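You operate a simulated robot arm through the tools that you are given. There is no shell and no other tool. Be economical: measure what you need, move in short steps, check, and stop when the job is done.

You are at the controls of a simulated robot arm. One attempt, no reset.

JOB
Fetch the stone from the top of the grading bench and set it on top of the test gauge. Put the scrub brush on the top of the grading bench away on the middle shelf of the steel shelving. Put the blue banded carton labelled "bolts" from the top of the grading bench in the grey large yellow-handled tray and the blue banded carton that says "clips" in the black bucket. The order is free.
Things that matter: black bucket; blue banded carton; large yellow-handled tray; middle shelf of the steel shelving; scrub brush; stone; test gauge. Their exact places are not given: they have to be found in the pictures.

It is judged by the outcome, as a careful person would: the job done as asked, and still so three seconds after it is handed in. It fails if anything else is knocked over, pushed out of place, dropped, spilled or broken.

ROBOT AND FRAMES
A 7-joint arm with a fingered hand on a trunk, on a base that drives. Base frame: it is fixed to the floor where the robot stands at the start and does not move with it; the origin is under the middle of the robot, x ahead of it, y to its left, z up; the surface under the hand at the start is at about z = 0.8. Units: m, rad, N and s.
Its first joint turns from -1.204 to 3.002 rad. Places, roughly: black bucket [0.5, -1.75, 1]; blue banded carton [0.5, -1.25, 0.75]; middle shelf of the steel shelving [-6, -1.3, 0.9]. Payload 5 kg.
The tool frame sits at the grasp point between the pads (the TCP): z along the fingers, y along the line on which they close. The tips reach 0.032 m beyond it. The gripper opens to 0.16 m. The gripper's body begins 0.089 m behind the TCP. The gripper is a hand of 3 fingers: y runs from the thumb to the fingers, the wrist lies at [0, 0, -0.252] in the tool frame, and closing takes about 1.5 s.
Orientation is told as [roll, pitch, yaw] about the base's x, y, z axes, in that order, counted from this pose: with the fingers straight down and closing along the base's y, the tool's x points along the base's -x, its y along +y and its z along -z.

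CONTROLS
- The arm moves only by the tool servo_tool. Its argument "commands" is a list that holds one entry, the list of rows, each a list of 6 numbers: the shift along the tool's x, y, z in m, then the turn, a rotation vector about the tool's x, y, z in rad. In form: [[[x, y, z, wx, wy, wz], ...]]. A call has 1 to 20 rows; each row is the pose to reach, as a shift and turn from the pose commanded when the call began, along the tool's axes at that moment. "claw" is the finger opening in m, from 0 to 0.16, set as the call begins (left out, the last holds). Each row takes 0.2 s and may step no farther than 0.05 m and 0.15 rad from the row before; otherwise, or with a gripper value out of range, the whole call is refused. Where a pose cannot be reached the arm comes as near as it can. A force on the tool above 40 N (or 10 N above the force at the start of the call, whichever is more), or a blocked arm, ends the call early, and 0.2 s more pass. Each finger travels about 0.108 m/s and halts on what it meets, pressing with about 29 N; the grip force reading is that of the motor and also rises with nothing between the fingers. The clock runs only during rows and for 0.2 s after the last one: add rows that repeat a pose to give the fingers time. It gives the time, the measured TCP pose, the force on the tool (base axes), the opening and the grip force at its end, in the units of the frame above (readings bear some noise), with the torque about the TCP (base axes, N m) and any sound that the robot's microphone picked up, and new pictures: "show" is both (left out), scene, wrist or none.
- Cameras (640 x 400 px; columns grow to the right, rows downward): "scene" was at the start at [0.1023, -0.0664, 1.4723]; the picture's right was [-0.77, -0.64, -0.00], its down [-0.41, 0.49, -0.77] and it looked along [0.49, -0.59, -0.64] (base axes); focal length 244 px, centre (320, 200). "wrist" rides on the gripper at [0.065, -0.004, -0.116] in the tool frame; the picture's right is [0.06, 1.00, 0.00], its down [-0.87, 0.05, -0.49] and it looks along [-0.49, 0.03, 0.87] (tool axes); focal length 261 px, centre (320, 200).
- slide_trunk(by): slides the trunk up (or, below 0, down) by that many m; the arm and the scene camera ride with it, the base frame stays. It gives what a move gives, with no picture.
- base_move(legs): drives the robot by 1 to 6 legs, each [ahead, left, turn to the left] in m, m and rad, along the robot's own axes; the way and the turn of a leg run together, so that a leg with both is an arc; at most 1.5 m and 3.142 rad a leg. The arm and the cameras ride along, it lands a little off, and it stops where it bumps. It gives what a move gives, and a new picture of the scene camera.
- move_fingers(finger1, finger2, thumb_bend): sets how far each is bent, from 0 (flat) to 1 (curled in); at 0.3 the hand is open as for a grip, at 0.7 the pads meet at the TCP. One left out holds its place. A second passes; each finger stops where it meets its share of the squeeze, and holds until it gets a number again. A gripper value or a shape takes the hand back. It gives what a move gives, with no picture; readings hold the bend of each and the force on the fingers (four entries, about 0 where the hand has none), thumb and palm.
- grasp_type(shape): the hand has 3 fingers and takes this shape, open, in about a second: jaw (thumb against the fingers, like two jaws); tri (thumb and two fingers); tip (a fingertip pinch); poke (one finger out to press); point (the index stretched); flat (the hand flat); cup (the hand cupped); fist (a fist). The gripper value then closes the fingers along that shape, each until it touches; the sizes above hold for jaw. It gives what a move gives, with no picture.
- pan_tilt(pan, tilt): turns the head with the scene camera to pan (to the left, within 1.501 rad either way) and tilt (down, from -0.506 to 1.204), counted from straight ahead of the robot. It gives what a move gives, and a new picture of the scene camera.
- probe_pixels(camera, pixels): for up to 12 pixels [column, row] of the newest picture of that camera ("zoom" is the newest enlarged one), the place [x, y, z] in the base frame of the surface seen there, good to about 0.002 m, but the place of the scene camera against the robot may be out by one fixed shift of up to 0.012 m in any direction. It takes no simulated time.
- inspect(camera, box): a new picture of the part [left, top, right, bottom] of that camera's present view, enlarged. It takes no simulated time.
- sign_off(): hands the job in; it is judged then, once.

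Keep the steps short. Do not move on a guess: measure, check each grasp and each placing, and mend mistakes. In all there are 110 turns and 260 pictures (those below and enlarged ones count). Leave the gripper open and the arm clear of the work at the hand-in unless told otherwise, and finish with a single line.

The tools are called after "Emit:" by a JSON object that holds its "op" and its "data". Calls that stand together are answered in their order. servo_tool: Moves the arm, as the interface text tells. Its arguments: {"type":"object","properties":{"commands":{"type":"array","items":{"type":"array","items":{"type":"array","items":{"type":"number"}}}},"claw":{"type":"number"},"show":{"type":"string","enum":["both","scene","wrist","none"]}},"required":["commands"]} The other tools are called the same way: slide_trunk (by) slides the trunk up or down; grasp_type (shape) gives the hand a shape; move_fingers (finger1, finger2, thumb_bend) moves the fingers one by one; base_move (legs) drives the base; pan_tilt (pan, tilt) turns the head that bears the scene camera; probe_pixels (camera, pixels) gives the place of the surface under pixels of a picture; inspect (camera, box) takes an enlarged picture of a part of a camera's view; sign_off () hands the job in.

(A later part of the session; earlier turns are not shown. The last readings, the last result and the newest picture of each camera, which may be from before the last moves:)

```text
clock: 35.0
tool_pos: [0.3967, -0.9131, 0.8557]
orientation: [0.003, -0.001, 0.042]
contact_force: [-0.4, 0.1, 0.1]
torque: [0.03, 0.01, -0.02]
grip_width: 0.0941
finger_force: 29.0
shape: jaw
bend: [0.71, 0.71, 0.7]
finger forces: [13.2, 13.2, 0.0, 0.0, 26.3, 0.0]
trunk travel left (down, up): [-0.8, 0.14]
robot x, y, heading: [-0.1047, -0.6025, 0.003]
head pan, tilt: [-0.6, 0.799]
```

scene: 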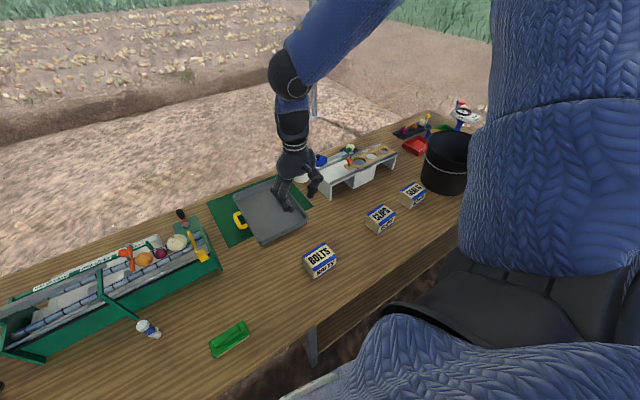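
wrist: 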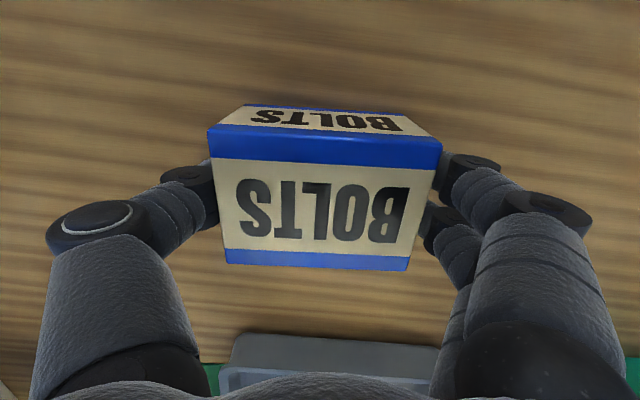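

It is gripped firmly at width 0.094. I'll lift and carry it forward over the tray.

Emit:
{"op": "servo_tool", "data": {"commands": [[[0, 0, -0.02, 0, 0, 0], [0, 0, -0.06, 0, 0, 0], [0, 0, -0.1, 0, 0, 0], [0, 0, -0.14, 0, 0, 0], [0, 0, -0.14, 0, 0, 0]]], "show": "wrist"}}

Emit:
{"op": "servo_tool", "data": {"commands": [[[-0.045, 0, 0, 0, 0, 0], [-0.09, 0.005, 0, 0, 0, 0.01], [-0.135, 0.01, 0, 0, 0, 0.02], [-0.18, 0.015, 0, 0, 0, 0.03], [-0.225, 0.02, 0, 0, 0, 0.04], [-0.27, 0.025, 0, 0, 0, 0.04], [-0.31, 0.03, 0, 0, 0, 0.04], [-0.335, 0.03, 0, 0, 0, 0.04], [-0.335, 0.03, 0, 0, 0, 0.04]]]}}

```text
clock: 36.2
tool_pos: [0.3992, -0.9143, 0.9953]
orientation: [0.001, 0.0, 0.042]
contact_force: [0.1, -0.8, -3.9]
torque: [-0.02, 0.0, -0.01]
grip_width: 0.0942
finger_force: 29.1
shape: jaw
bend: [0.71, 0.71, 0.7]
finger forces: [13.2, 13.2, 0.0, 0.1, 26.5, 0.0]
trunk travel left (down, up): [-0.8, 0.14]
robot x, y, heading: [-0.0997, -0.6047, 0.002]
head pan, tilt: [-0.6, 0.799]
```

wrist: 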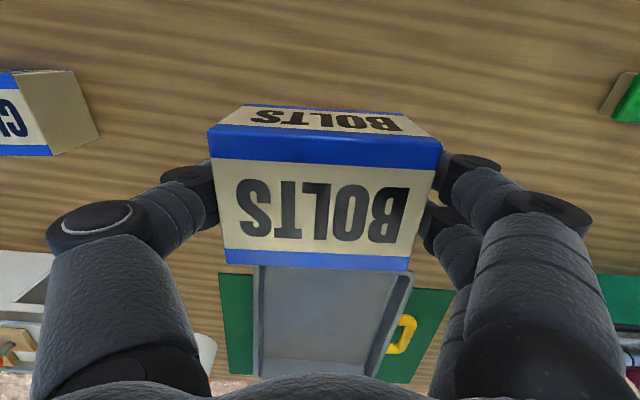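

```text
clock: 38.2
tool_pos: [0.7127, -0.8871, 1.0121]
orientation: [0.003, 0.001, 0.001]
contact_force: [0.0, 0.3, -2.9]
torque: [0.0, 0.02, -0.01]
grip_width: 0.0942
finger_force: 29.1
shape: jaw
bend: [0.71, 0.71, 0.7]
finger forces: [13.2, 13.3, 0.1, 0.0, 26.5, 0.1]
out of reach, approached as far as the arm can: row 7, 8, 9
trunk travel left (down, up): [-0.8, 0.14]
robot x, y, heading: [-0.1009, -0.605, -0.004]
head pan, tilt: [-0.6, 0.799]
```

scene: 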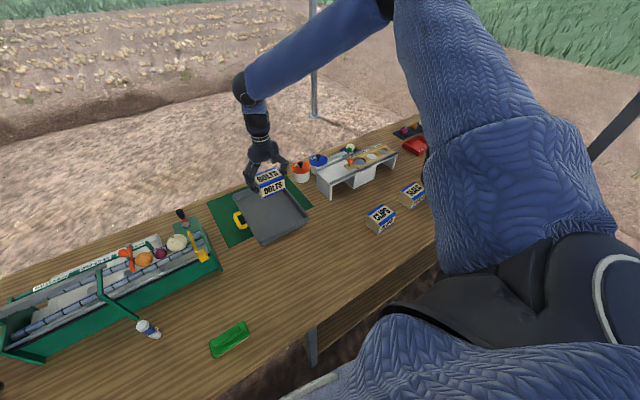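
wrist: 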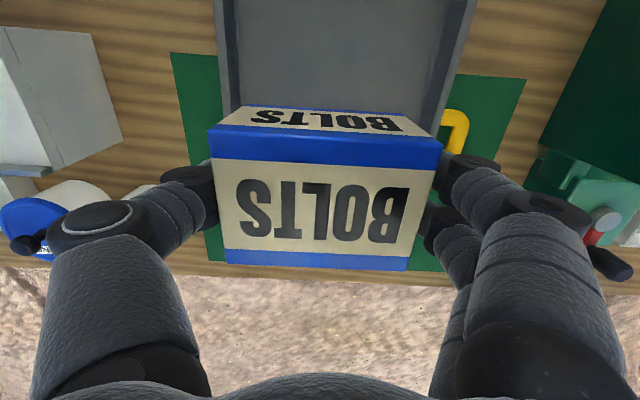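

The carton is over the tray's near half. I'll lower the trunk by 0.1 to gain reach, then shift y by +0.015.

Emit:
{"op": "slide_trunk", "data": {"by": -0.1}}

Emit:
{"op": "servo_tool", "data": {"commands": [[[-0.01, 0.01, 0, 0, 0, 0], [-0.015, 0.016, 0.0, 0, 0, 0], [-0.015, 0.016, 0.02, 0, 0, 0], [-0.015, 0.016, 0.035, 0, 0, 0], [-0.015, 0.016, 0.035, 0, 0, 0]]]}}

```text
clock: 39.5
tool_pos: [0.7122, -0.8858, 0.9126]
orientation: [0.001, -0.003, 0.003]
contact_force: [0.4, 0.1, -3.2]
torque: [-0.04, 0.0, 0.02]
grip_width: 0.0947
finger_force: 29.0
shape: jaw
bend: [0.71, 0.71, 0.7]
finger forces: [13.2, 13.3, 0.0, 0.0, 26.4, 0.1]
trunk travel left (down, up): [-0.7, 0.24]
robot x, y, heading: [-0.1025, -0.6025, -0.005]
head pan, tilt: [-0.6, 0.799]
```

```text
clock: 40.7
tool_pos: [0.7057, -0.8917, 0.8976]
orientation: [0.004, -0.004, 0.002]
contact_force: [0.3, -0.5, -3.1]
torque: [-0.04, 0.04, 0.01]
grip_width: 0.094
finger_force: 29.1
shape: jaw
bend: [0.71, 0.71, 0.7]
finger forces: [13.2, 13.4, 0.1, 0.1, 26.5, 0.0]
out of reach, approached as far as the arm can: row 1, 2, 3, 4, 5
trunk travel left (down, up): [-0.7, 0.24]
robot x, y, heading: [-0.0974, -0.6062, -0.0]
head pan, tilt: [-0.6, 0.799]
```

scene: 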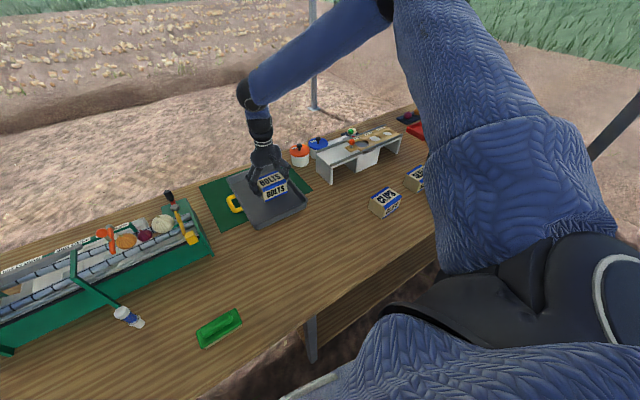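
wrist: 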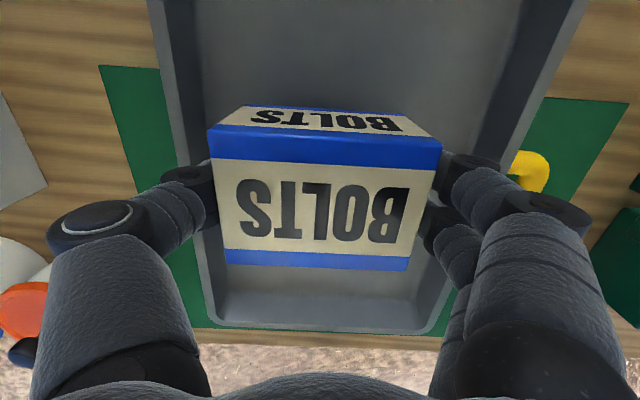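

The carton is inside the tray outline but the arm is at full reach. I'll nudge the base ahead 0.07 and left 0.02; the carton will stay within the tray.

Emit:
{"op": "base_move", "data": {"legs": [[0.07, 0.02, 0]]}}

Emit:
{"op": "servo_tool", "data": {"commands": [[[0.02, 0.0, 0.0, 0, 0, 0], [0.04, 0.0, 0.01, 0, 0, 0], [0.04, 0.0, 0.025, 0, 0, 0], [0.04, 0.0, 0.025, 0, 0, 0]]]}}

```text
clock: 41.7
tool_pos: [0.778, -0.8698, 0.897]
orientation: [0.004, -0.003, 0.003]
contact_force: [1.0, 0.7, -3.5]
torque: [-0.05, 0.06, 0.0]
grip_width: 0.0942
finger_force: 29.0
shape: jaw
bend: [0.71, 0.71, 0.7]
finger forces: [13.1, 13.2, 0.1, 0.0, 26.5, 0.0]
trunk travel left (down, up): [-0.7, 0.24]
robot x, y, heading: [-0.0272, -0.5832, 0.004]
head pan, tilt: [-0.6, 0.799]
```

scene: 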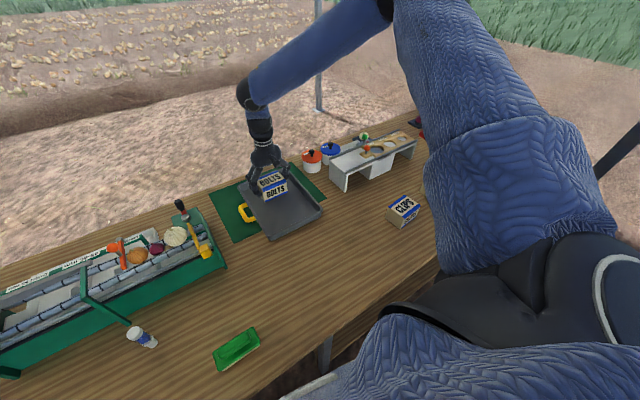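

```text
clock: 42.7
tool_pos: [0.7351, -0.8699, 0.8727]
orientation: [0.004, -0.004, 0.004]
contact_force: [-0.3, 0.1, -2.7]
torque: [0.01, 0.03, 0.0]
grip_width: 0.0942
finger_force: 28.8
shape: jaw
bend: [0.71, 0.71, 0.7]
finger forces: [13.2, 13.4, 0.0, 0.0, 26.4, 0.0]
trunk travel left (down, up): [-0.7, 0.24]
robot x, y, heading: [-0.0347, -0.5848, 0.001]
head pan, tilt: [-0.6, 0.799]
```

scene: 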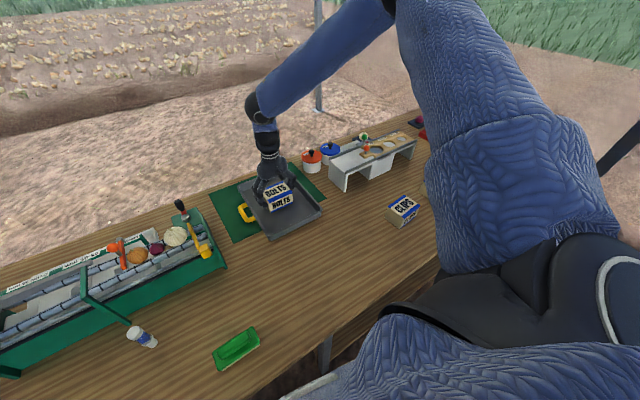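
wrist: 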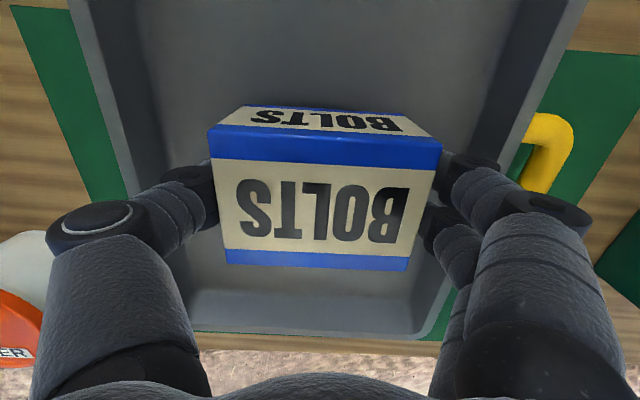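

It is centred in the tray. I'll lower the last 9 mm, then open.

Emit:
{"op": "servo_tool", "data": {"commands": [[[0, 0, 0.005, 0, 0, 0], [0, 0, 0.009, 0, 0, 0], [0, 0, 0.009, 0, 0, 0]]], "show": "none"}}

Emit:
{"op": "servo_tool", "data": {"commands": [[[0, 0, 0, 0, 0, 0], [0, 0, 0, 0, 0, 0], [0, 0, 0, 0, 0, 0]]], "claw": 0.118, "show": "wrist"}}

```text
clock: 43.5
tool_pos: [0.736, -0.8688, 0.8636]
orientation: [0.005, -0.002, 0.003]
contact_force: [-1.2, 0.4, -3.6]
torque: [-0.01, -0.02, -0.01]
grip_width: 0.0946
finger_force: 29.2
shape: jaw
bend: [0.71, 0.71, 0.7]
finger forces: [13.2, 13.3, 0.0, 0.0, 26.6, 0.0]
trunk travel left (down, up): [-0.7, 0.24]
robot x, y, heading: [-0.0317, -0.5843, 0.002]
head pan, tilt: [-0.6, 0.799]
```

```text
clock: 44.3
tool_pos: [0.7351, -0.8699, 0.8632]
orientation: [0.003, -0.004, 0.003]
contact_force: [-0.2, -0.4, 0.3]
torque: [0.01, -0.04, -0.02]
grip_width: 0.1177
finger_force: 0.1
shape: jaw
bend: [0.64, 0.64, 0.61]
finger forces: [0.0, 0.1, 0.0, 0.1, 0.0, 0.0]
trunk travel left (down, up): [-0.7, 0.24]
robot x, y, heading: [-0.0348, -0.5856, -0.001]
head pan, tilt: [-0.6, 0.799]
```

wrist: 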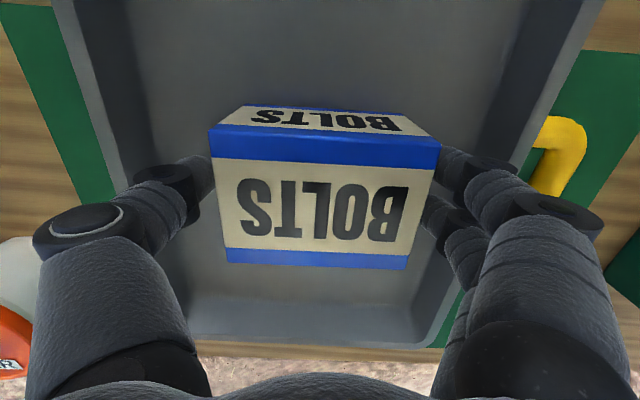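

The carton is released upright. I'll rise straight up and check.

Emit:
{"op": "servo_tool", "data": {"commands": [[[0, 0, -0.03, 0, 0, 0], [0, 0, -0.07, 0, 0, 0], [0.02, 0, -0.11, 0, 0, 0], [0.05, 0, -0.14, 0, 0, 0], [0.09, 0, -0.16, 0, 0, 0], [0.13, 0, -0.18, 0, 0, 0], [0.13, 0, -0.18, 0, 0, 0]]]}}

```text
clock: 45.9
tool_pos: [0.6055, -0.8726, 1.0414]
orientation: [0.004, -0.001, 0.004]
contact_force: [0.3, -0.2, -0.1]
torque: [-0.02, -0.02, 0.0]
grip_width: 0.1174
finger_force: 0.0
shape: jaw
bend: [0.64, 0.64, 0.61]
finger forces: [0.0, 0.0, 0.0, 0.0, 0.0, 0.1]
trunk travel left (down, up): [-0.7, 0.24]
robot x, y, heading: [-0.0296, -0.5866, 0.005]
head pan, tilt: [-0.6, 0.799]
```

scene: 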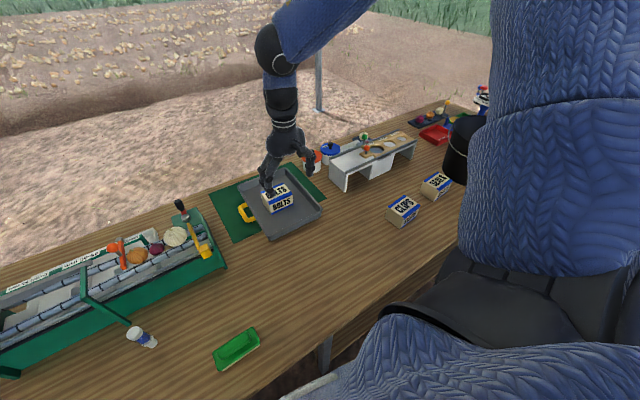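
wrist: 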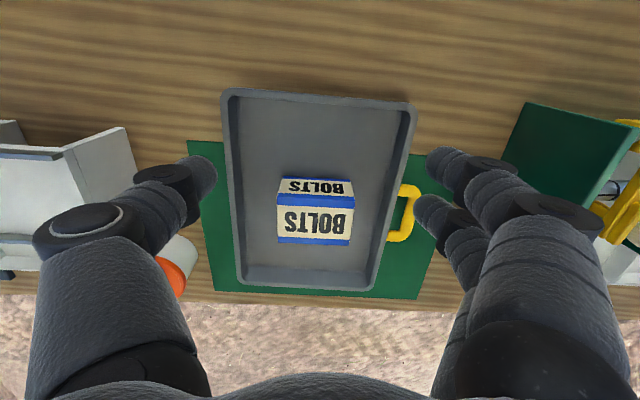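

Bolts is in the tray. Next is the clips carton. I'll raise the trunk, then drive back 0.09 and right 0.4.

Emit:
{"op": "slide_trunk", "data": {"by": 0.1}}

Emit:
{"op": "base_move", "data": {"legs": [[-0.09, 0, 0], [0, -0.38, 0]]}}

Emit:
{"op": "pan_tilt", "data": {"pan": -0.85, "tilt": 0.7}}

Emit:
{"op": "servo_tool", "data": {"commands": [[[0.03, 0, 0, 0, 0, 0], [0.06, 0, 0.0, 0, 0, 0], [0.09, 0, 0.0, 0, 0, 0], [0.1, 0, 0, 0, 0, 0]]], "claw": 0.15}}

```text
clock: 47.3
tool_pos: [0.606, -0.8715, 1.1433]
orientation: [0.003, -0.004, 0.006]
contact_force: [0.2, -0.2, -0.9]
torque: [-0.04, 0.0, 0.01]
grip_width: 0.1175
finger_force: 0.0
shape: jaw
bend: [0.64, 0.64, 0.61]
finger forces: [0.0, 0.1, 0.0, 0.0, 0.0, 0.1]
trunk travel left (down, up): [-0.8, 0.14]
robot x, y, heading: [-0.0297, -0.5837, 0.002]
head pan, tilt: [-0.6, 0.799]
```

```text
clock: 50.4
tool_pos: [0.5123, -1.255, 1.1431]
orientation: [0.005, -0.003, -0.001]
contact_force: [0.8, 0.3, 0.1]
torque: [0.04, 0.0, 0.0]
grip_width: 0.118
finger_force: 0.0
shape: jaw
bend: [0.64, 0.64, 0.61]
finger forces: [0.0, 0.0, 0.1, 0.1, 0.1, 0.0]
trunk travel left (down, up): [-0.8, 0.14]
robot x, y, heading: [-0.1187, -0.9663, 0.0]
head pan, tilt: [-0.6, 0.799]
```

scene: 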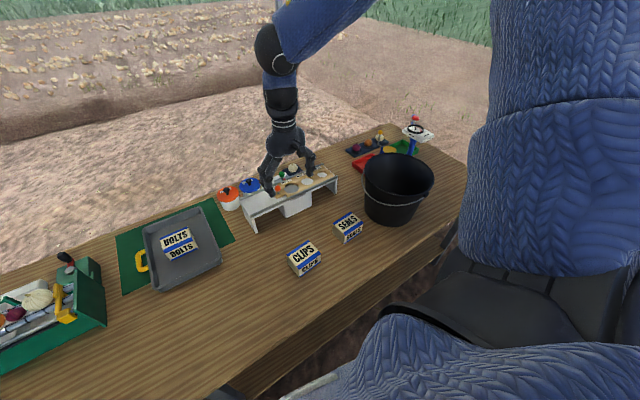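

```text
clock: 51.1
tool_pos: [0.5128, -1.2535, 1.1439]
orientation: [0.002, -0.004, -0.001]
contact_force: [-1.1, 0.0, -0.3]
torque: [-0.04, 0.01, -0.03]
grip_width: 0.1174
finger_force: 0.1
shape: jaw
bend: [0.64, 0.64, 0.61]
finger forces: [0.1, 0.0, 0.1, 0.1, 0.1, 0.1]
trunk travel left (down, up): [-0.8, 0.14]
robot x, y, heading: [-0.1192, -0.9614, 0.001]
head pan, tilt: [-0.85, 0.7]
```

scene: 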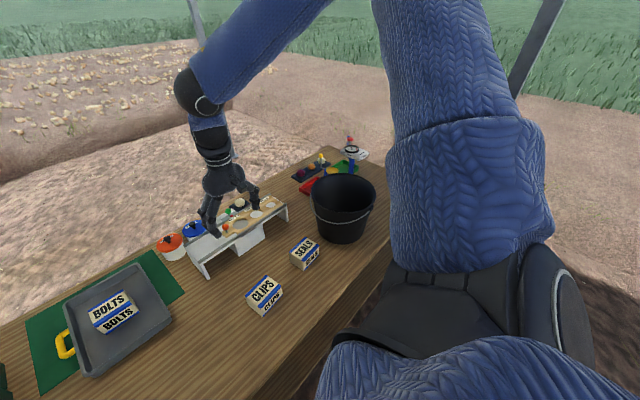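

```text
clock: 52.1
tool_pos: [0.4135, -1.2549, 1.1424]
orientation: [0.004, -0.005, -0.001]
contact_force: [-0.1, -1.0, 1.0]
torque: [-0.03, 0.01, 0.01]
grip_width: 0.1499
finger_force: 0.1
shape: jaw
bend: [0.42, 0.42, 0.39]
finger forces: [0.0, 0.1, 0.0, 0.1, 0.1, 0.0]
trunk travel left (down, up): [-0.8, 0.14]
robot x, y, heading: [-0.1224, -0.9639, 0.001]
head pan, tilt: [-0.85, 0.7]
```

scene: 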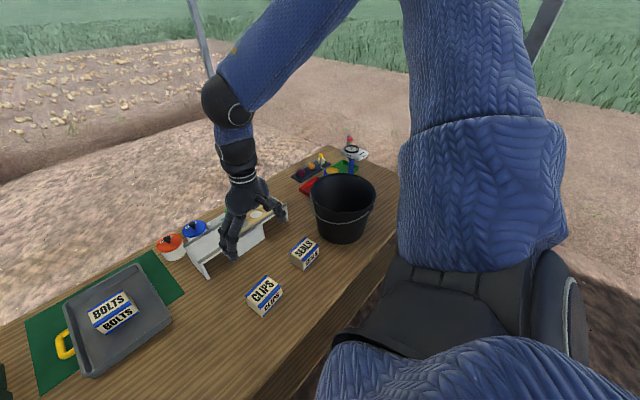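
wrist: 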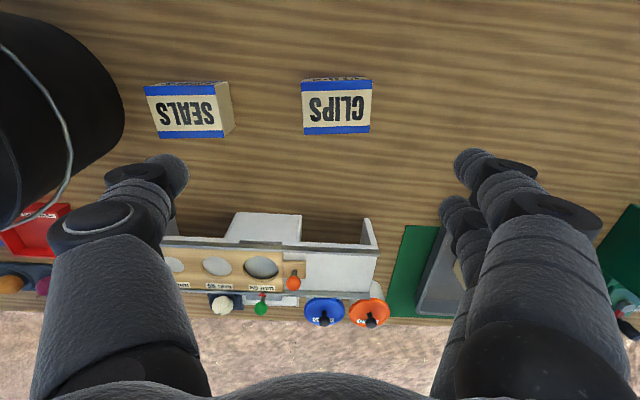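

The clips carton is at (337,105) in the wrist view. I'll probe its corners, its neighbours, and the bucket in the scene view.

Emit:
{"op": "probe_pixels", "data": {"camera": "wrist", "pixels": [[303, 85], [370, 83], [370, 131], [305, 131], [337, 107], [222, 88], [232, 130], [330, 242]]}}

Emit:
{"op": "probe_pixels", "data": {"camera": "scene", "pixels": [[312, 187], [375, 193], [340, 175], [340, 211], [355, 205], [330, 190], [373, 215]]}}

```text
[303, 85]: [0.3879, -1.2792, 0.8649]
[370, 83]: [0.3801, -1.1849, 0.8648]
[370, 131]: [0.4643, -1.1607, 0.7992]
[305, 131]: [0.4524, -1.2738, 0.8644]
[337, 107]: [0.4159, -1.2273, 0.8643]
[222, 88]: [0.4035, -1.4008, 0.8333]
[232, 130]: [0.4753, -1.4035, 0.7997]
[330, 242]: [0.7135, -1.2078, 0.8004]
```

```text
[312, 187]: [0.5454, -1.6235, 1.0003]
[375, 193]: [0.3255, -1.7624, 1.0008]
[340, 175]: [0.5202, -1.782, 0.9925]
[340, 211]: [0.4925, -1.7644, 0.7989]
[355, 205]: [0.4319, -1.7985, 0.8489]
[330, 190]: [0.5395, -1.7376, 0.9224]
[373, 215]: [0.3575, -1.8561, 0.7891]
```

Clips centre is (0.4166, -1.2295), yaw 0.083. I'll lower the trunk by 0.1, align, and descend to above the box.

Emit:
{"op": "slide_trunk", "data": {"by": -0.1}}

Emit:
{"op": "servo_tool", "data": {"commands": [[[-0.003, 0.0255, 0, 0, 0, -0.083], [-0.003, 0.0255, 0.04, 0, 0, -0.083], [-0.003, 0.0255, 0.08, 0, 0, -0.083], [-0.003, 0.0255, 0.1, 0, 0, -0.083], [-0.003, 0.0255, 0.1, 0, 0, -0.083]]], "show": "wrist"}}

```text
clock: 53.5
tool_pos: [0.4121, -1.254, 1.0434]
orientation: [0.003, -0.003, -0.001]
contact_force: [0.5, -0.1, 0.6]
torque: [0.0, 0.01, -0.01]
grip_width: 0.1496
finger_force: 0.0
shape: jaw
bend: [0.42, 0.42, 0.39]
finger forces: [0.1, 0.1, 0.0, 0.0, 0.0, 0.0]
trunk travel left (down, up): [-0.7, 0.24]
robot x, y, heading: [-0.1191, -0.9625, 0.003]
head pan, tilt: [-0.85, 0.7]
```

```text
clock: 54.7
tool_pos: [0.417, -1.2271, 0.9443]
orientation: [0.003, -0.002, 0.082]
contact_force: [-0.8, 0.0, 0.1]
torque: [0.01, -0.02, -0.02]
grip_width: 0.1498
finger_force: 0.0
shape: jaw
bend: [0.42, 0.42, 0.39]
finger forces: [0.0, 0.0, 0.0, 0.0, 0.0, 0.0]
trunk travel left (down, up): [-0.7, 0.24]
robot x, y, heading: [-0.1199, -0.9648, -0.003]
head pan, tilt: [-0.85, 0.7]
```

wrist: 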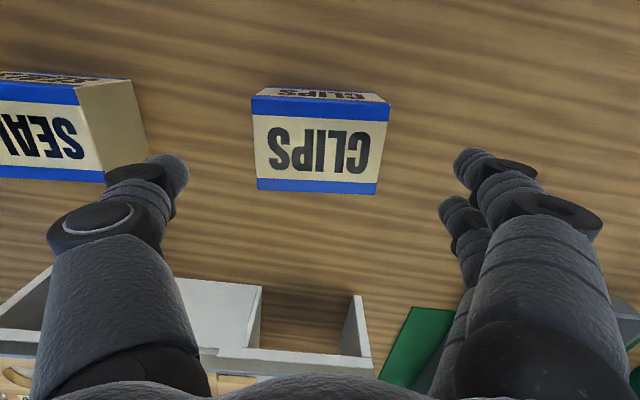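

It is centred and clear of the seals carton. I'll descend to z≈0.852 and close.

Emit:
{"op": "servo_tool", "data": {"commands": [[[0, 0, 0.04, 0, 0, 0], [0, 0, 0.08, 0, 0, 0], [0, 0, 0.092, 0, 0, 0], [0, 0, 0.092, 0, 0, 0]]], "claw": 0.13, "show": "none"}}

Emit:
{"op": "servo_tool", "data": {"commands": [[[0, 0, 0, 0, 0, 0], [0, 0, 0, 0, 0, 0], [0, 0, 0, 0, 0, 0], [0, 0, 0, 0, 0, 0], [0, 0, 0, 0, 0, 0]]], "claw": 0.06, "show": "wrist"}}

```text
clock: 55.7
tool_pos: [0.4167, -1.2261, 0.851]
orientation: [0.003, -0.004, 0.083]
contact_force: [-0.5, 0.4, 0.1]
torque: [0.0, 0.03, 0.02]
grip_width: 0.1302
finger_force: 0.0
shape: jaw
bend: [0.57, 0.57, 0.54]
finger forces: [0.0, 0.0, 0.0, 0.0, 0.0, 0.0]
trunk travel left (down, up): [-0.7, 0.24]
robot x, y, heading: [-0.1192, -0.9676, -0.006]
head pan, tilt: [-0.85, 0.7]
```

```text
clock: 56.9
tool_pos: [0.4173, -1.2276, 0.8505]
orientation: [0.004, -0.003, 0.081]
contact_force: [-0.4, 0.2, 1.0]
torque: [-0.01, 0.01, -0.02]
grip_width: 0.0944
finger_force: 29.2
shape: jaw
bend: [0.71, 0.71, 0.7]
finger forces: [13.1, 13.2, 0.0, 0.0, 26.5, 0.0]
trunk travel left (down, up): [-0.7, 0.24]
robot x, y, heading: [-0.1188, -0.9657, -0.005]
head pan, tilt: [-0.85, 0.7]
```

wrist: 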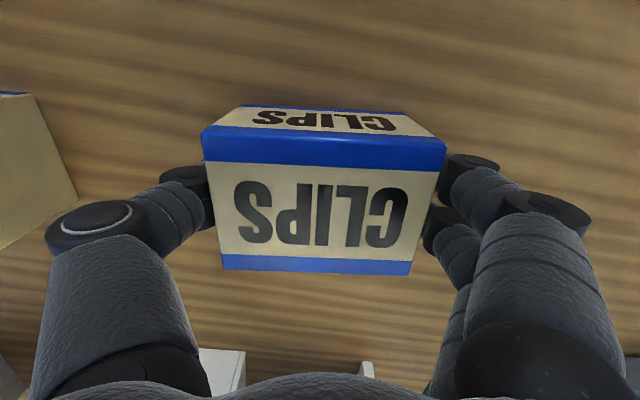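

It is gripped. I'll lift by arm and trunk well above the bucket rim (z≈1.01).

Emit:
{"op": "servo_tool", "data": {"commands": [[[0, 0, -0.02, 0, 0, 0], [0, 0, -0.06, 0, 0, 0], [0, 0, -0.1, 0, 0, 0], [0, 0, -0.14, 0, 0, 0], [0, 0, -0.17, 0, 0, 0], [0, 0, -0.17, 0, 0, 0]]], "show": "none"}}

Emit:
{"op": "slide_trunk", "data": {"by": 0.22}}

Emit:
{"op": "pan_tilt", "data": {"pan": -1.2, "tilt": 0.8}}

Emit:
{"op": "inspect", "data": {"camera": "wrist", "box": [0, 0, 640, 400]}}

```text
clock: 58.3
tool_pos: [0.4154, -1.2278, 1.0203]
orientation: [0.003, -0.003, 0.08]
contact_force: [1.0, -0.1, -2.4]
torque: [0.02, -0.01, 0.0]
grip_width: 0.0941
finger_force: 29.0
shape: jaw
bend: [0.71, 0.71, 0.7]
finger forces: [13.2, 13.2, 0.0, 0.0, 26.4, 0.0]
trunk travel left (down, up): [-0.7, 0.24]
robot x, y, heading: [-0.1181, -0.9633, 0.002]
head pan, tilt: [-0.85, 0.7]
```

```text
clock: 60.6
tool_pos: [0.4166, -1.228, 1.2394]
orientation: [0.003, -0.004, 0.083]
contact_force: [0.2, -0.3, -3.0]
torque: [-0.04, -0.01, 0.05]
grip_width: 0.0941
finger_force: 28.7
shape: jaw
bend: [0.71, 0.71, 0.7]
finger forces: [13.2, 13.2, 0.1, 0.0, 26.4, 0.1]
trunk travel left (down, up): [-0.92, 0.02]
robot x, y, heading: [-0.1193, -0.9616, -0.001]
head pan, tilt: [-0.85, 0.7]
```

```text
clock: 61.4
tool_pos: [0.4169, -1.2291, 1.2405]
orientation: [0.004, -0.005, 0.083]
contact_force: [0.3, 0.1, -2.0]
torque: [0.0, 0.02, -0.04]
grip_width: 0.0944
finger_force: 29.5
shape: jaw
bend: [0.71, 0.71, 0.7]
finger forces: [13.2, 13.2, 0.0, 0.0, 26.4, 0.0]
trunk travel left (down, up): [-0.92, 0.02]
robot x, y, heading: [-0.1151, -0.9659, -0.003]
head pan, tilt: [-1.201, 0.799]
```

scene: 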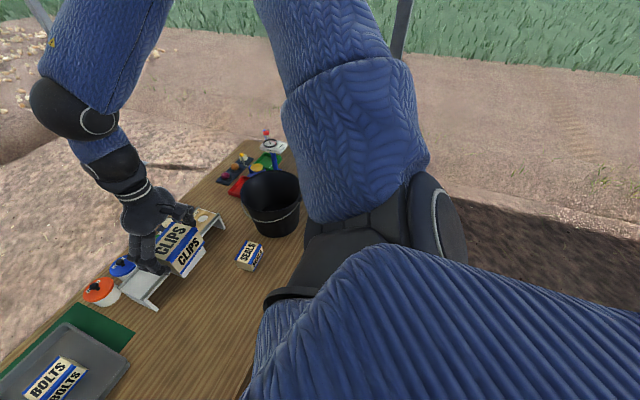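

```text
1.00 times, centred on (320, 200) of wrist (not enlarged: the box is as wide or as high as the picture)
```

zoom: 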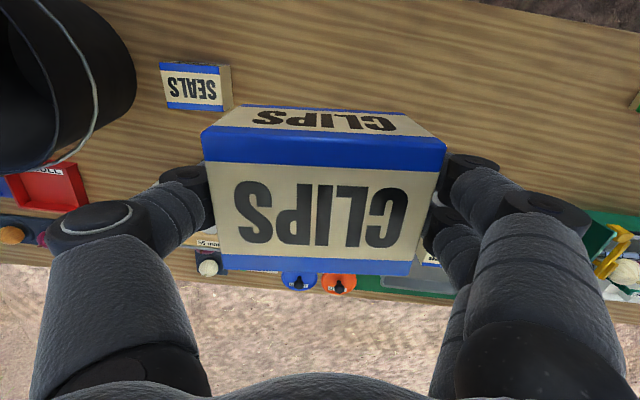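

The way right is clear; the post is past the bench end. I'll drive right 0.4 with the carton high.

Emit:
{"op": "base_move", "data": {"legs": [[0, -0.4, 0]]}}

Emit:
{"op": "inspect", "data": {"camera": "wrist", "box": [0, 0, 640, 400]}}

```text
clock: 63.9
tool_pos: [0.4158, -1.6298, 1.241]
orientation: [0.003, -0.003, 0.086]
contact_force: [-0.4, 0.5, -3.8]
torque: [-0.04, 0.0, 0.0]
grip_width: 0.0942
finger_force: 28.8
shape: jaw
bend: [0.71, 0.71, 0.7]
finger forces: [13.2, 13.2, 0.0, 0.0, 26.6, 0.1]
trunk travel left (down, up): [-0.92, 0.02]
robot x, y, heading: [-0.1216, -1.3675, -0.002]
head pan, tilt: [-1.201, 0.799]
```

scene: 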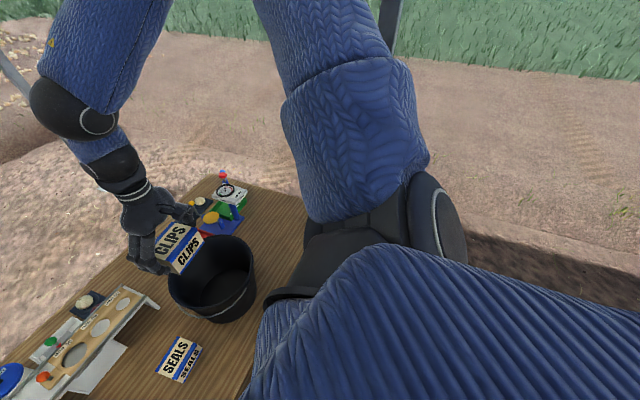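

```text
1.00 times, centred on (320, 200) of wrist (not enlarged: the box is as wide or as high as the picture)
```

zoom: 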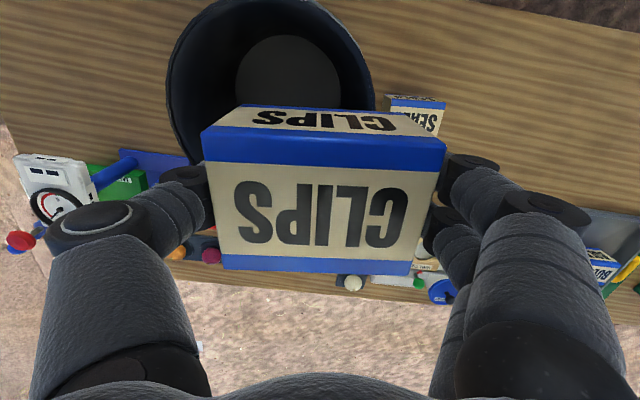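

Emit:
{"op": "probe_pixels", "data": {"camera": "zoom", "pixels": [[169, 80], [372, 80], [215, 12], [325, 8], [288, 75], [240, 75], [337, 75], [288, 40], [190, 158]]}}

Emit:
{"op": "probe_pixels", "data": {"camera": "scene", "pixels": [[172, 285], [254, 265], [222, 238], [207, 316], [215, 285]]}}

```text
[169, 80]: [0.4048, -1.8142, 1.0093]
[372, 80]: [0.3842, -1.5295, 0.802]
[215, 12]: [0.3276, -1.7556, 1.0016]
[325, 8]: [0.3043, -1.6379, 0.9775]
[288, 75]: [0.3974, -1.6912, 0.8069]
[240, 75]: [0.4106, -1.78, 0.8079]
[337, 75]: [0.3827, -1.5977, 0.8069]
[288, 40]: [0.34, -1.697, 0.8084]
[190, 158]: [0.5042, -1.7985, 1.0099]
```

```text
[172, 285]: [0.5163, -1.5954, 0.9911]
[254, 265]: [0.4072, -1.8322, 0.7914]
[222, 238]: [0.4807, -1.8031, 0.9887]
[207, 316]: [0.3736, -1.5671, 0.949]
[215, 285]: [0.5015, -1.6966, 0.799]
```

Circle fit: bucket centre (0.436, -1.69), rim radius about 0.127, rim z 1.01, floor 0.807. I'll centre over it.

Emit:
{"op": "servo_tool", "data": {"commands": [[[-0.007, -0.03, 0, 0, 0, 0], [-0.0148, -0.0615, 0, 0, 0, 0], [-0.0148, -0.0615, 0.04, 0, 0, 0], [-0.0148, -0.0615, 0.08, 0, 0, 0], [-0.0148, -0.0615, 0.11, 0, 0, 0], [-0.0148, -0.0615, 0.11, 0, 0, 0]]]}}

```text
clock: 65.3
tool_pos: [0.4363, -1.6888, 1.13]
orientation: [0.005, -0.004, 0.084]
contact_force: [0.4, 0.1, -3.3]
torque: [0.01, 0.01, 0.03]
grip_width: 0.0942
finger_force: 28.8
shape: jaw
bend: [0.71, 0.71, 0.7]
finger forces: [13.3, 13.3, 0.0, 0.0, 26.5, 0.0]
trunk travel left (down, up): [-0.92, 0.02]
robot x, y, heading: [-0.1226, -1.3688, 0.005]
head pan, tilt: [-1.201, 0.799]
```

scene: 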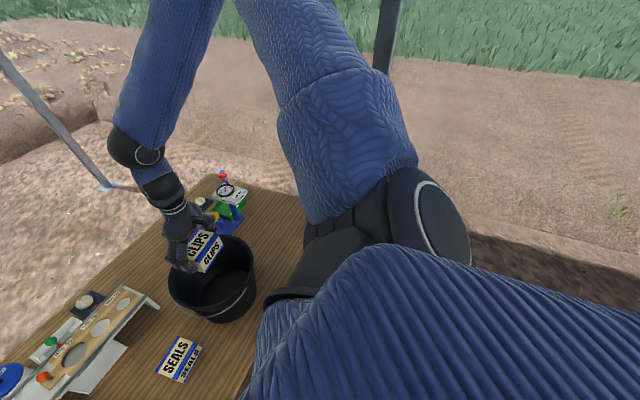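
wrist: 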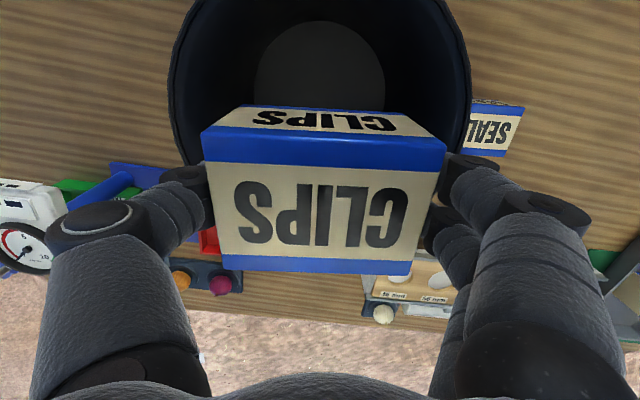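

Emit:
{"op": "servo_tool", "data": {"commands": [[[0, 0, 0.03, 0, 0, 0], [0, 0, 0.06, 0, 0, 0], [0, 0, 0.08, 0, 0, 0], [0, 0, 0.08, 0, 0, 0]]], "show": "wrist"}}

```text
clock: 66.3
tool_pos: [0.4363, -1.6899, 1.0498]
orientation: [0.004, -0.003, 0.083]
contact_force: [-0.3, -0.4, -3.3]
torque: [-0.01, 0.0, 0.01]
grip_width: 0.0941
finger_force: 28.6
shape: jaw
bend: [0.71, 0.71, 0.7]
finger forces: [13.3, 13.3, 0.1, 0.1, 26.6, 0.1]
trunk travel left (down, up): [-0.92, 0.02]
robot x, y, heading: [-0.1223, -1.3626, 0.001]
head pan, tilt: [-1.201, 0.799]
```

wrist: 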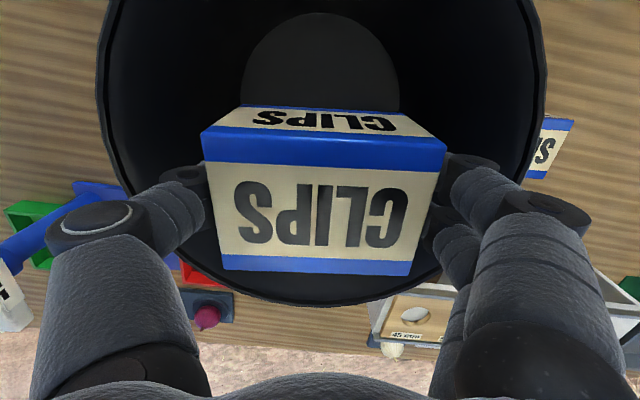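

Emit:
{"op": "probe_pixels", "data": {"camera": "wrist", "pixels": [[320, 304], [101, 70], [543, 80], [55, 232], [95, 215], [585, 222], [545, 205], [40, 330], [610, 330], [130, 180], [330, 70]]}}

```text
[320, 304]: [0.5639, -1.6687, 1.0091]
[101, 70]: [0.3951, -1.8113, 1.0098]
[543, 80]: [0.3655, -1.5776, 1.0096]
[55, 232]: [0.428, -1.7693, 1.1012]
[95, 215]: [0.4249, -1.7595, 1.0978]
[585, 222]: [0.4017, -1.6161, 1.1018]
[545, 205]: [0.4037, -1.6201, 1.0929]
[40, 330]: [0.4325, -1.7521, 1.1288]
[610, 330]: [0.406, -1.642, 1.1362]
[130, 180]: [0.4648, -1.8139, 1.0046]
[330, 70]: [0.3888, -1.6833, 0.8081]
```

The centre is confirmed and the knuckle radius of about 0.08 fits. I'll lower the trunk by 0.12 into the bucket, then finish with the arm.

Emit:
{"op": "slide_trunk", "data": {"by": -0.12}}

Emit:
{"op": "servo_tool", "data": {"commands": [[[0, 0, 0.03, 0, 0, 0], [0, 0, 0.055, 0, 0, 0], [0, 0, 0.055, 0, 0, 0]]]}}

```text
clock: 67.8
tool_pos: [0.4355, -1.6897, 0.931]
orientation: [0.004, -0.003, 0.083]
contact_force: [-0.1, 0.3, -2.9]
torque: [0.0, 0.02, 0.03]
grip_width: 0.0938
finger_force: 29.0
shape: jaw
bend: [0.71, 0.71, 0.7]
finger forces: [13.3, 13.4, 0.0, 0.0, 26.6, 0.0]
trunk travel left (down, up): [-0.8, 0.14]
robot x, y, heading: [-0.1213, -1.3645, -0.002]
head pan, tilt: [-1.201, 0.799]
```

```text
clock: 68.6
tool_pos: [0.4374, -1.6893, 0.875]
orientation: [0.003, -0.002, 0.083]
contact_force: [0.4, 0.2, -2.5]
torque: [-0.02, 0.01, -0.04]
grip_width: 0.0941
finger_force: 29.1
shape: jaw
bend: [0.71, 0.71, 0.7]
finger forces: [13.3, 13.2, 0.1, 0.0, 26.5, 0.1]
trunk travel left (down, up): [-0.8, 0.14]
robot x, y, heading: [-0.1218, -1.3716, 0.006]
head pan, tilt: [-1.201, 0.799]
```

scene: 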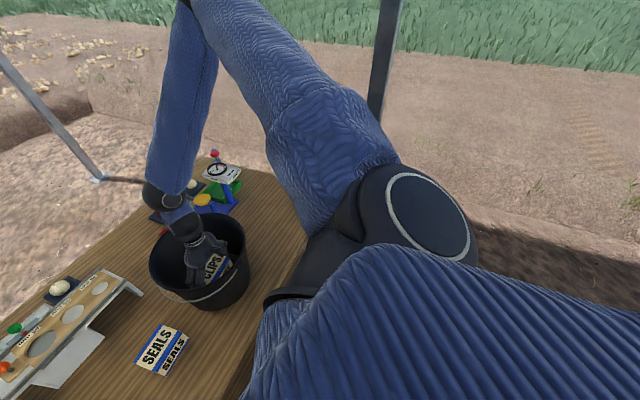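
wrist: 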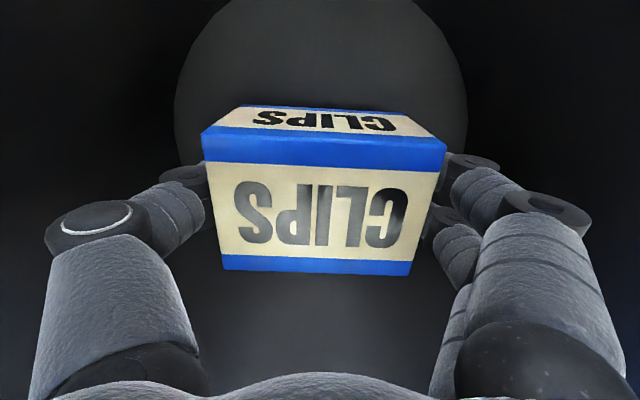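

Emit:
{"op": "servo_tool", "data": {"commands": [[[0, 0, 0.008, 0, 0, 0], [0, 0, 0.014, 0, 0, 0], [0, 0, 0.014, 0, 0, 0]]], "show": "none"}}

Emit:
{"op": "servo_tool", "data": {"commands": [[[0, 0, 0, 0, 0, 0], [0, 0, 0, 0, 0, 0], [0, 0, 0, 0, 0, 0]]], "claw": 0.112, "show": "wrist"}}

```text
clock: 69.4
tool_pos: [0.4368, -1.6896, 0.8613]
orientation: [0.004, -0.004, 0.084]
contact_force: [0.7, -0.2, -3.9]
torque: [0.04, -0.01, -0.03]
grip_width: 0.094
finger_force: 29.6
shape: jaw
bend: [0.71, 0.71, 0.7]
finger forces: [13.3, 13.3, 0.0, 0.0, 26.6, 0.0]
trunk travel left (down, up): [-0.8, 0.14]
robot x, y, heading: [-0.1252, -1.3658, 0.002]
head pan, tilt: [-1.201, 0.799]
```

```text
clock: 70.2
tool_pos: [0.4375, -1.6892, 0.8616]
orientation: [0.004, -0.004, 0.083]
contact_force: [-0.2, 0.4, -0.4]
torque: [0.05, 0.0, -0.01]
grip_width: 0.1116
finger_force: 0.0
shape: jaw
bend: [0.67, 0.67, 0.64]
finger forces: [0.1, 0.0, 0.0, 0.1, 0.0, 0.0]
trunk travel left (down, up): [-0.8, 0.14]
robot x, y, heading: [-0.1179, -1.3664, -0.001]
head pan, tilt: [-1.201, 0.799]
```

wrist: 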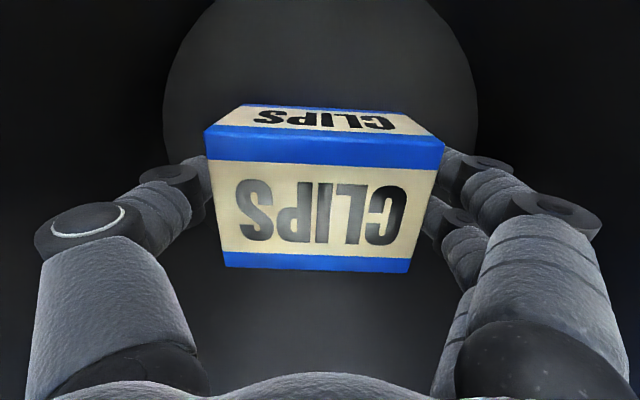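

It is released on the bucket floor. I'll rise straight out.

Emit:
{"op": "servo_tool", "data": {"commands": [[[0, 0, -0.03, 0, 0, 0], [0, 0, -0.07, 0, 0, 0], [0, 0, -0.11, 0, 0, 0], [0, 0, -0.15, 0, 0, 0], [0, 0, -0.18, 0, 0, 0], [0, 0, -0.18, 0, 0, 0]]], "show": "none"}}

Emit:
{"op": "slide_trunk", "data": {"by": 0.13}}

Emit:
{"op": "inspect", "data": {"camera": "wrist", "box": [0, 0, 640, 400]}}

```text
clock: 71.6
tool_pos: [0.4369, -1.6902, 1.0402]
orientation: [0.004, -0.002, 0.084]
contact_force: [-0.4, -0.3, 0.6]
torque: [0.0, 0.02, 0.01]
grip_width: 0.1118
finger_force: 0.0
shape: jaw
bend: [0.67, 0.67, 0.64]
finger forces: [0.1, 0.0, 0.1, 0.1, 0.0, 0.0]
trunk travel left (down, up): [-0.8, 0.14]
robot x, y, heading: [-0.1213, -1.3671, -0.0]
head pan, tilt: [-1.201, 0.799]
```

```text
clock: 73.2
tool_pos: [0.437, -1.6904, 1.1717]
orientation: [0.004, -0.002, 0.084]
contact_force: [0.3, -0.1, -0.6]
torque: [0.0, -0.02, -0.01]
grip_width: 0.1117
finger_force: 0.1
shape: jaw
bend: [0.67, 0.67, 0.64]
finger forces: [0.1, 0.0, 0.0, 0.1, 0.0, 0.0]
trunk travel left (down, up): [-0.93, 0.01]
robot x, y, heading: [-0.1183, -1.3639, -0.003]
head pan, tilt: [-1.201, 0.799]
```

```text
1.00 times, centred on (320, 200) of wrist (not enlarged: the box is as wide or as high as the picture)
```

zoom: 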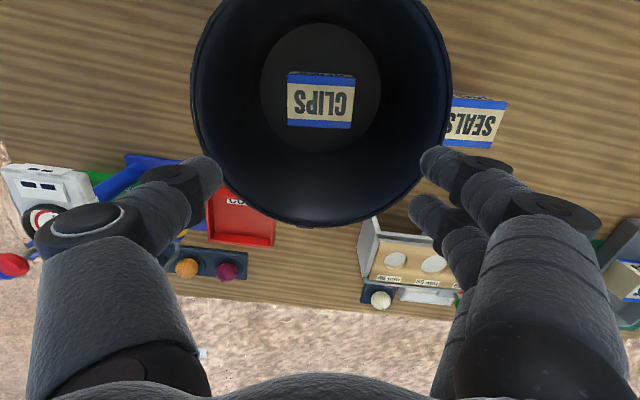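

Clips is in the bucket. Before grasping the brush I want to see the shelving, to choose a suitable grasp. I'll back off from the bench, go left, and turn around.

Emit:
{"op": "base_move", "data": {"legs": [[-0.7, 0, 0], [0, 1.0, 0], [0, 0, 1.57], [0, 0, 1.571]]}}

Emit:
{"op": "pan_tilt", "data": {"pan": 0.25, "tilt": 0.1}}

```text
clock: 89.5
tool_pos: [-1.3728, -0.0334, 1.1704]
orientation: [0.004, -0.004, -3.078]
contact_force: [0.1, -0.2, 0.1]
torque: [-0.01, -0.05, 0.01]
grip_width: 0.1116
finger_force: 0.0
shape: jaw
bend: [0.67, 0.67, 0.64]
finger forces: [0.1, 0.0, 0.0, 0.0, 0.0, 0.0]
trunk travel left (down, up): [-0.93, 0.01]
robot x, y, heading: [-0.8204, -0.3677, 3.122]
head pan, tilt: [-1.201, 0.799]
```

scene: 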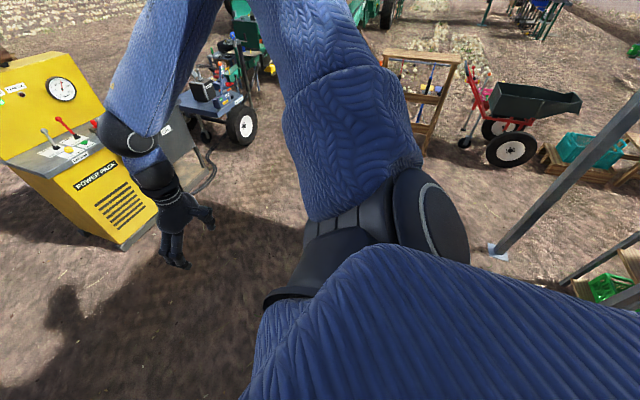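

```text
clock: 91.0
tool_pos: [-1.3714, -0.0351, 1.171]
orientation: [0.004, -0.004, -3.077]
contact_force: [-0.2, 0.1, -0.6]
torque: [-0.02, 0.02, -0.04]
grip_width: 0.1116
finger_force: 0.0
shape: jaw
bend: [0.67, 0.67, 0.64]
finger forces: [0.0, 0.0, 0.0, 0.1, 0.0, 0.0]
trunk travel left (down, up): [-0.93, 0.01]
robot x, y, heading: [-0.8159, -0.3685, 3.122]
head pan, tilt: [0.25, 0.099]
```

scene: 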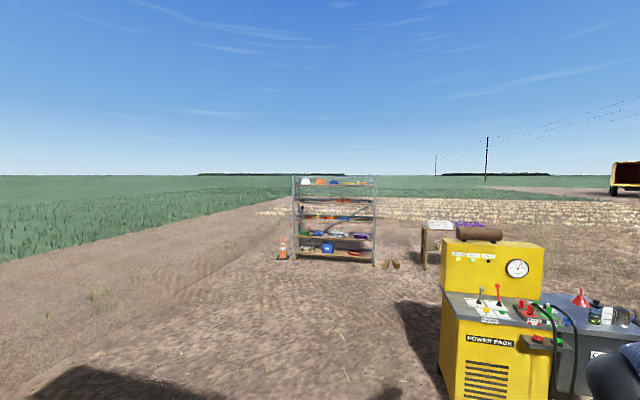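

Emit:
{"op": "inspect", "data": {"camera": "scene", "box": [270, 165, 410, 275]}}

Emit:
{"op": "probe_pixels", "data": {"camera": "scene", "pixels": [[335, 260], [335, 236], [335, 217], [335, 199], [295, 262], [374, 262], [283, 255], [425, 265], [335, 225], [480, 295], [440, 365]]}}

```text
3.64 times, centred on (340, 220) of scene
```

zoom: 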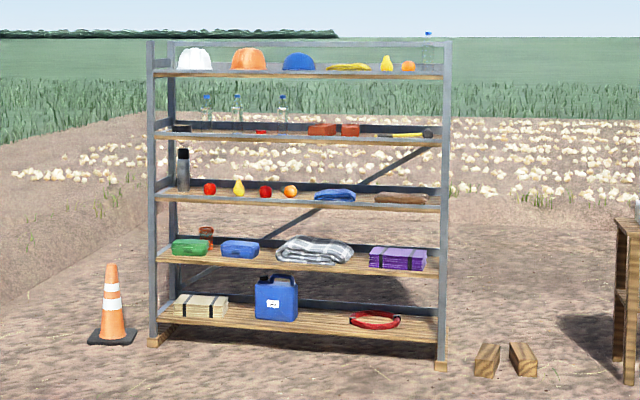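

```text
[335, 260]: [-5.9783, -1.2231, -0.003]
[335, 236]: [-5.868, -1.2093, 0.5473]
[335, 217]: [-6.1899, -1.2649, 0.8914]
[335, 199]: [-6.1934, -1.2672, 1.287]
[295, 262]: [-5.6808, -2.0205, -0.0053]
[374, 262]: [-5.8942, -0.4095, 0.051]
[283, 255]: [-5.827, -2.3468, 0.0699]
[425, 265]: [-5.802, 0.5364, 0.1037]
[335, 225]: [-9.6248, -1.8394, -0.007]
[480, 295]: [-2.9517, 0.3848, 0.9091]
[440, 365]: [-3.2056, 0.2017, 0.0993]
```

The shelving has five boards; the middle one (third) is at z≈0.9, with roughly 0.37 m of clearance. I'll need a tilted tool, held the same way for grasping and placing. I'll test a 0.7 rad tilt here in free space with the trunk lowered.

Emit:
{"op": "slide_trunk", "data": {"by": -0.1}}

Emit:
{"op": "servo_tool", "data": {"commands": [[[0, 0, 0, 0, -0.14, 0], [0, 0, 0, 0, -0.28, 0], [0, 0, 0, 0, -0.42, 0], [0, 0, 0, 0, -0.56, 0], [0, 0, 0, 0, -0.7, 0], [0, 0, 0, 0, -0.7, 0]]]}}

```text
clock: 92.4
tool_pos: [-1.3718, -0.0348, 1.0707]
orientation: [0.002, -0.004, -3.077]
contact_force: [0.2, -0.9, 0.4]
torque: [0.01, -0.02, 0.02]
grip_width: 0.1117
finger_force: 0.0
shape: jaw
bend: [0.67, 0.67, 0.64]
finger forces: [0.0, 0.1, 0.0, 0.1, 0.0, 0.0]
trunk travel left (down, up): [-0.83, 0.11]
robot x, y, heading: [-0.8179, -0.368, 3.124]
head pan, tilt: [0.25, 0.099]
```

```text
clock: 93.8
tool_pos: [-1.392, -0.0264, 1.0594]
orientation: [0.004, -0.705, -3.081]
contact_force: [0.3, -0.1, 0.8]
torque: [0.03, -0.01, 0.0]
grip_width: 0.1117
finger_force: 0.1
shape: jaw
bend: [0.67, 0.67, 0.64]
finger forces: [0.0, 0.1, 0.0, 0.1, 0.0, 0.0]
out of reach, approached as far as the arm can: row 4, 5, 6
trunk travel left (down, up): [-0.83, 0.11]
robot x, y, heading: [-0.8231, -0.366, 3.127]
head pan, tilt: [0.25, 0.099]
```

scene: 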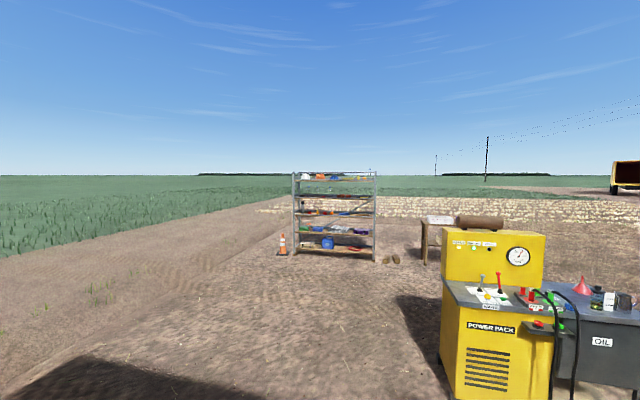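
wrist: 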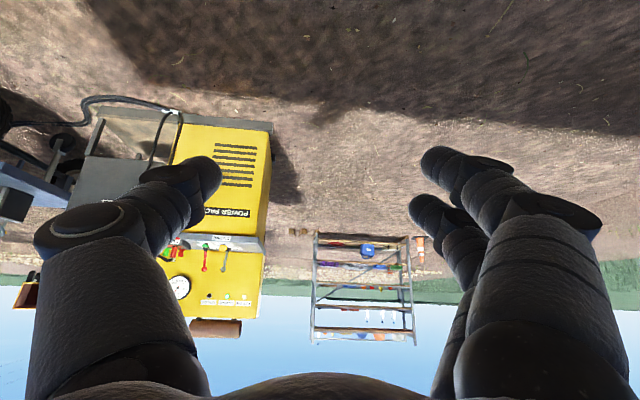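

The tilt works when the arm is a bit extended. I'll turn back and drive up to the brush, stopping short.

Emit:
{"op": "base_move", "data": {"legs": [[0, 0, 1.57], [0, 0, 1.59], [0.44, 0.13, 0]]}}

Emit:
{"op": "pan_tilt", "data": {"pan": -0.45, "tilt": 0.8}}

```text
clock: 104.2
tool_pos: [0.2009, -0.5617, 1.0584]
orientation: [0.006, -0.703, 0.088]
contact_force: [-0.1, -0.3, -0.8]
torque: [0.01, 0.0, -0.02]
grip_width: 0.1119
finger_force: 0.0
shape: jaw
bend: [0.67, 0.67, 0.64]
finger forces: [0.0, 0.0, 0.0, 0.0, 0.0, 0.0]
trunk travel left (down, up): [-0.83, 0.11]
robot x, y, heading: [-0.3794, -0.2332, 0.008]
head pan, tilt: [0.25, 0.099]
```

scene: 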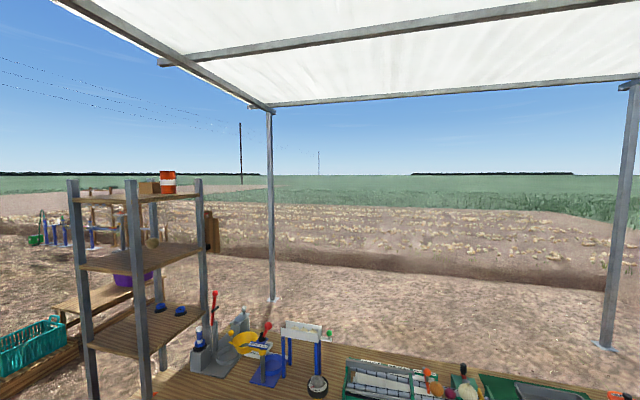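

```text
clock: 105.3
tool_pos: [0.2008, -0.5634, 1.0583]
orientation: [0.005, -0.703, 0.089]
contact_force: [0.2, -0.1, 0.1]
torque: [0.02, 0.03, 0.03]
grip_width: 0.1117
finger_force: 0.0
shape: jaw
bend: [0.67, 0.67, 0.64]
finger forces: [0.1, 0.1, 0.0, 0.1, 0.0, 0.1]
trunk travel left (down, up): [-0.83, 0.11]
robot x, y, heading: [-0.3791, -0.2416, 0.008]
head pan, tilt: [-0.45, 0.799]
```

scene: 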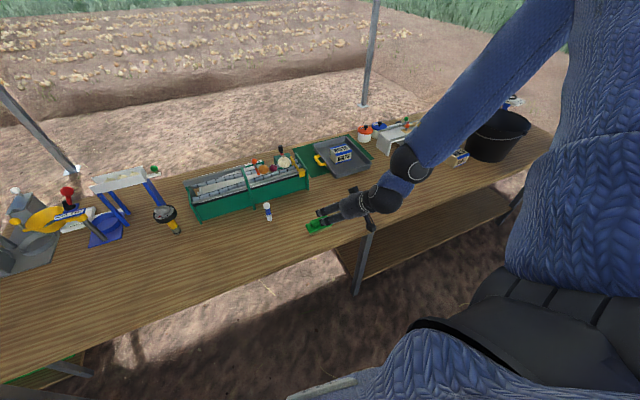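

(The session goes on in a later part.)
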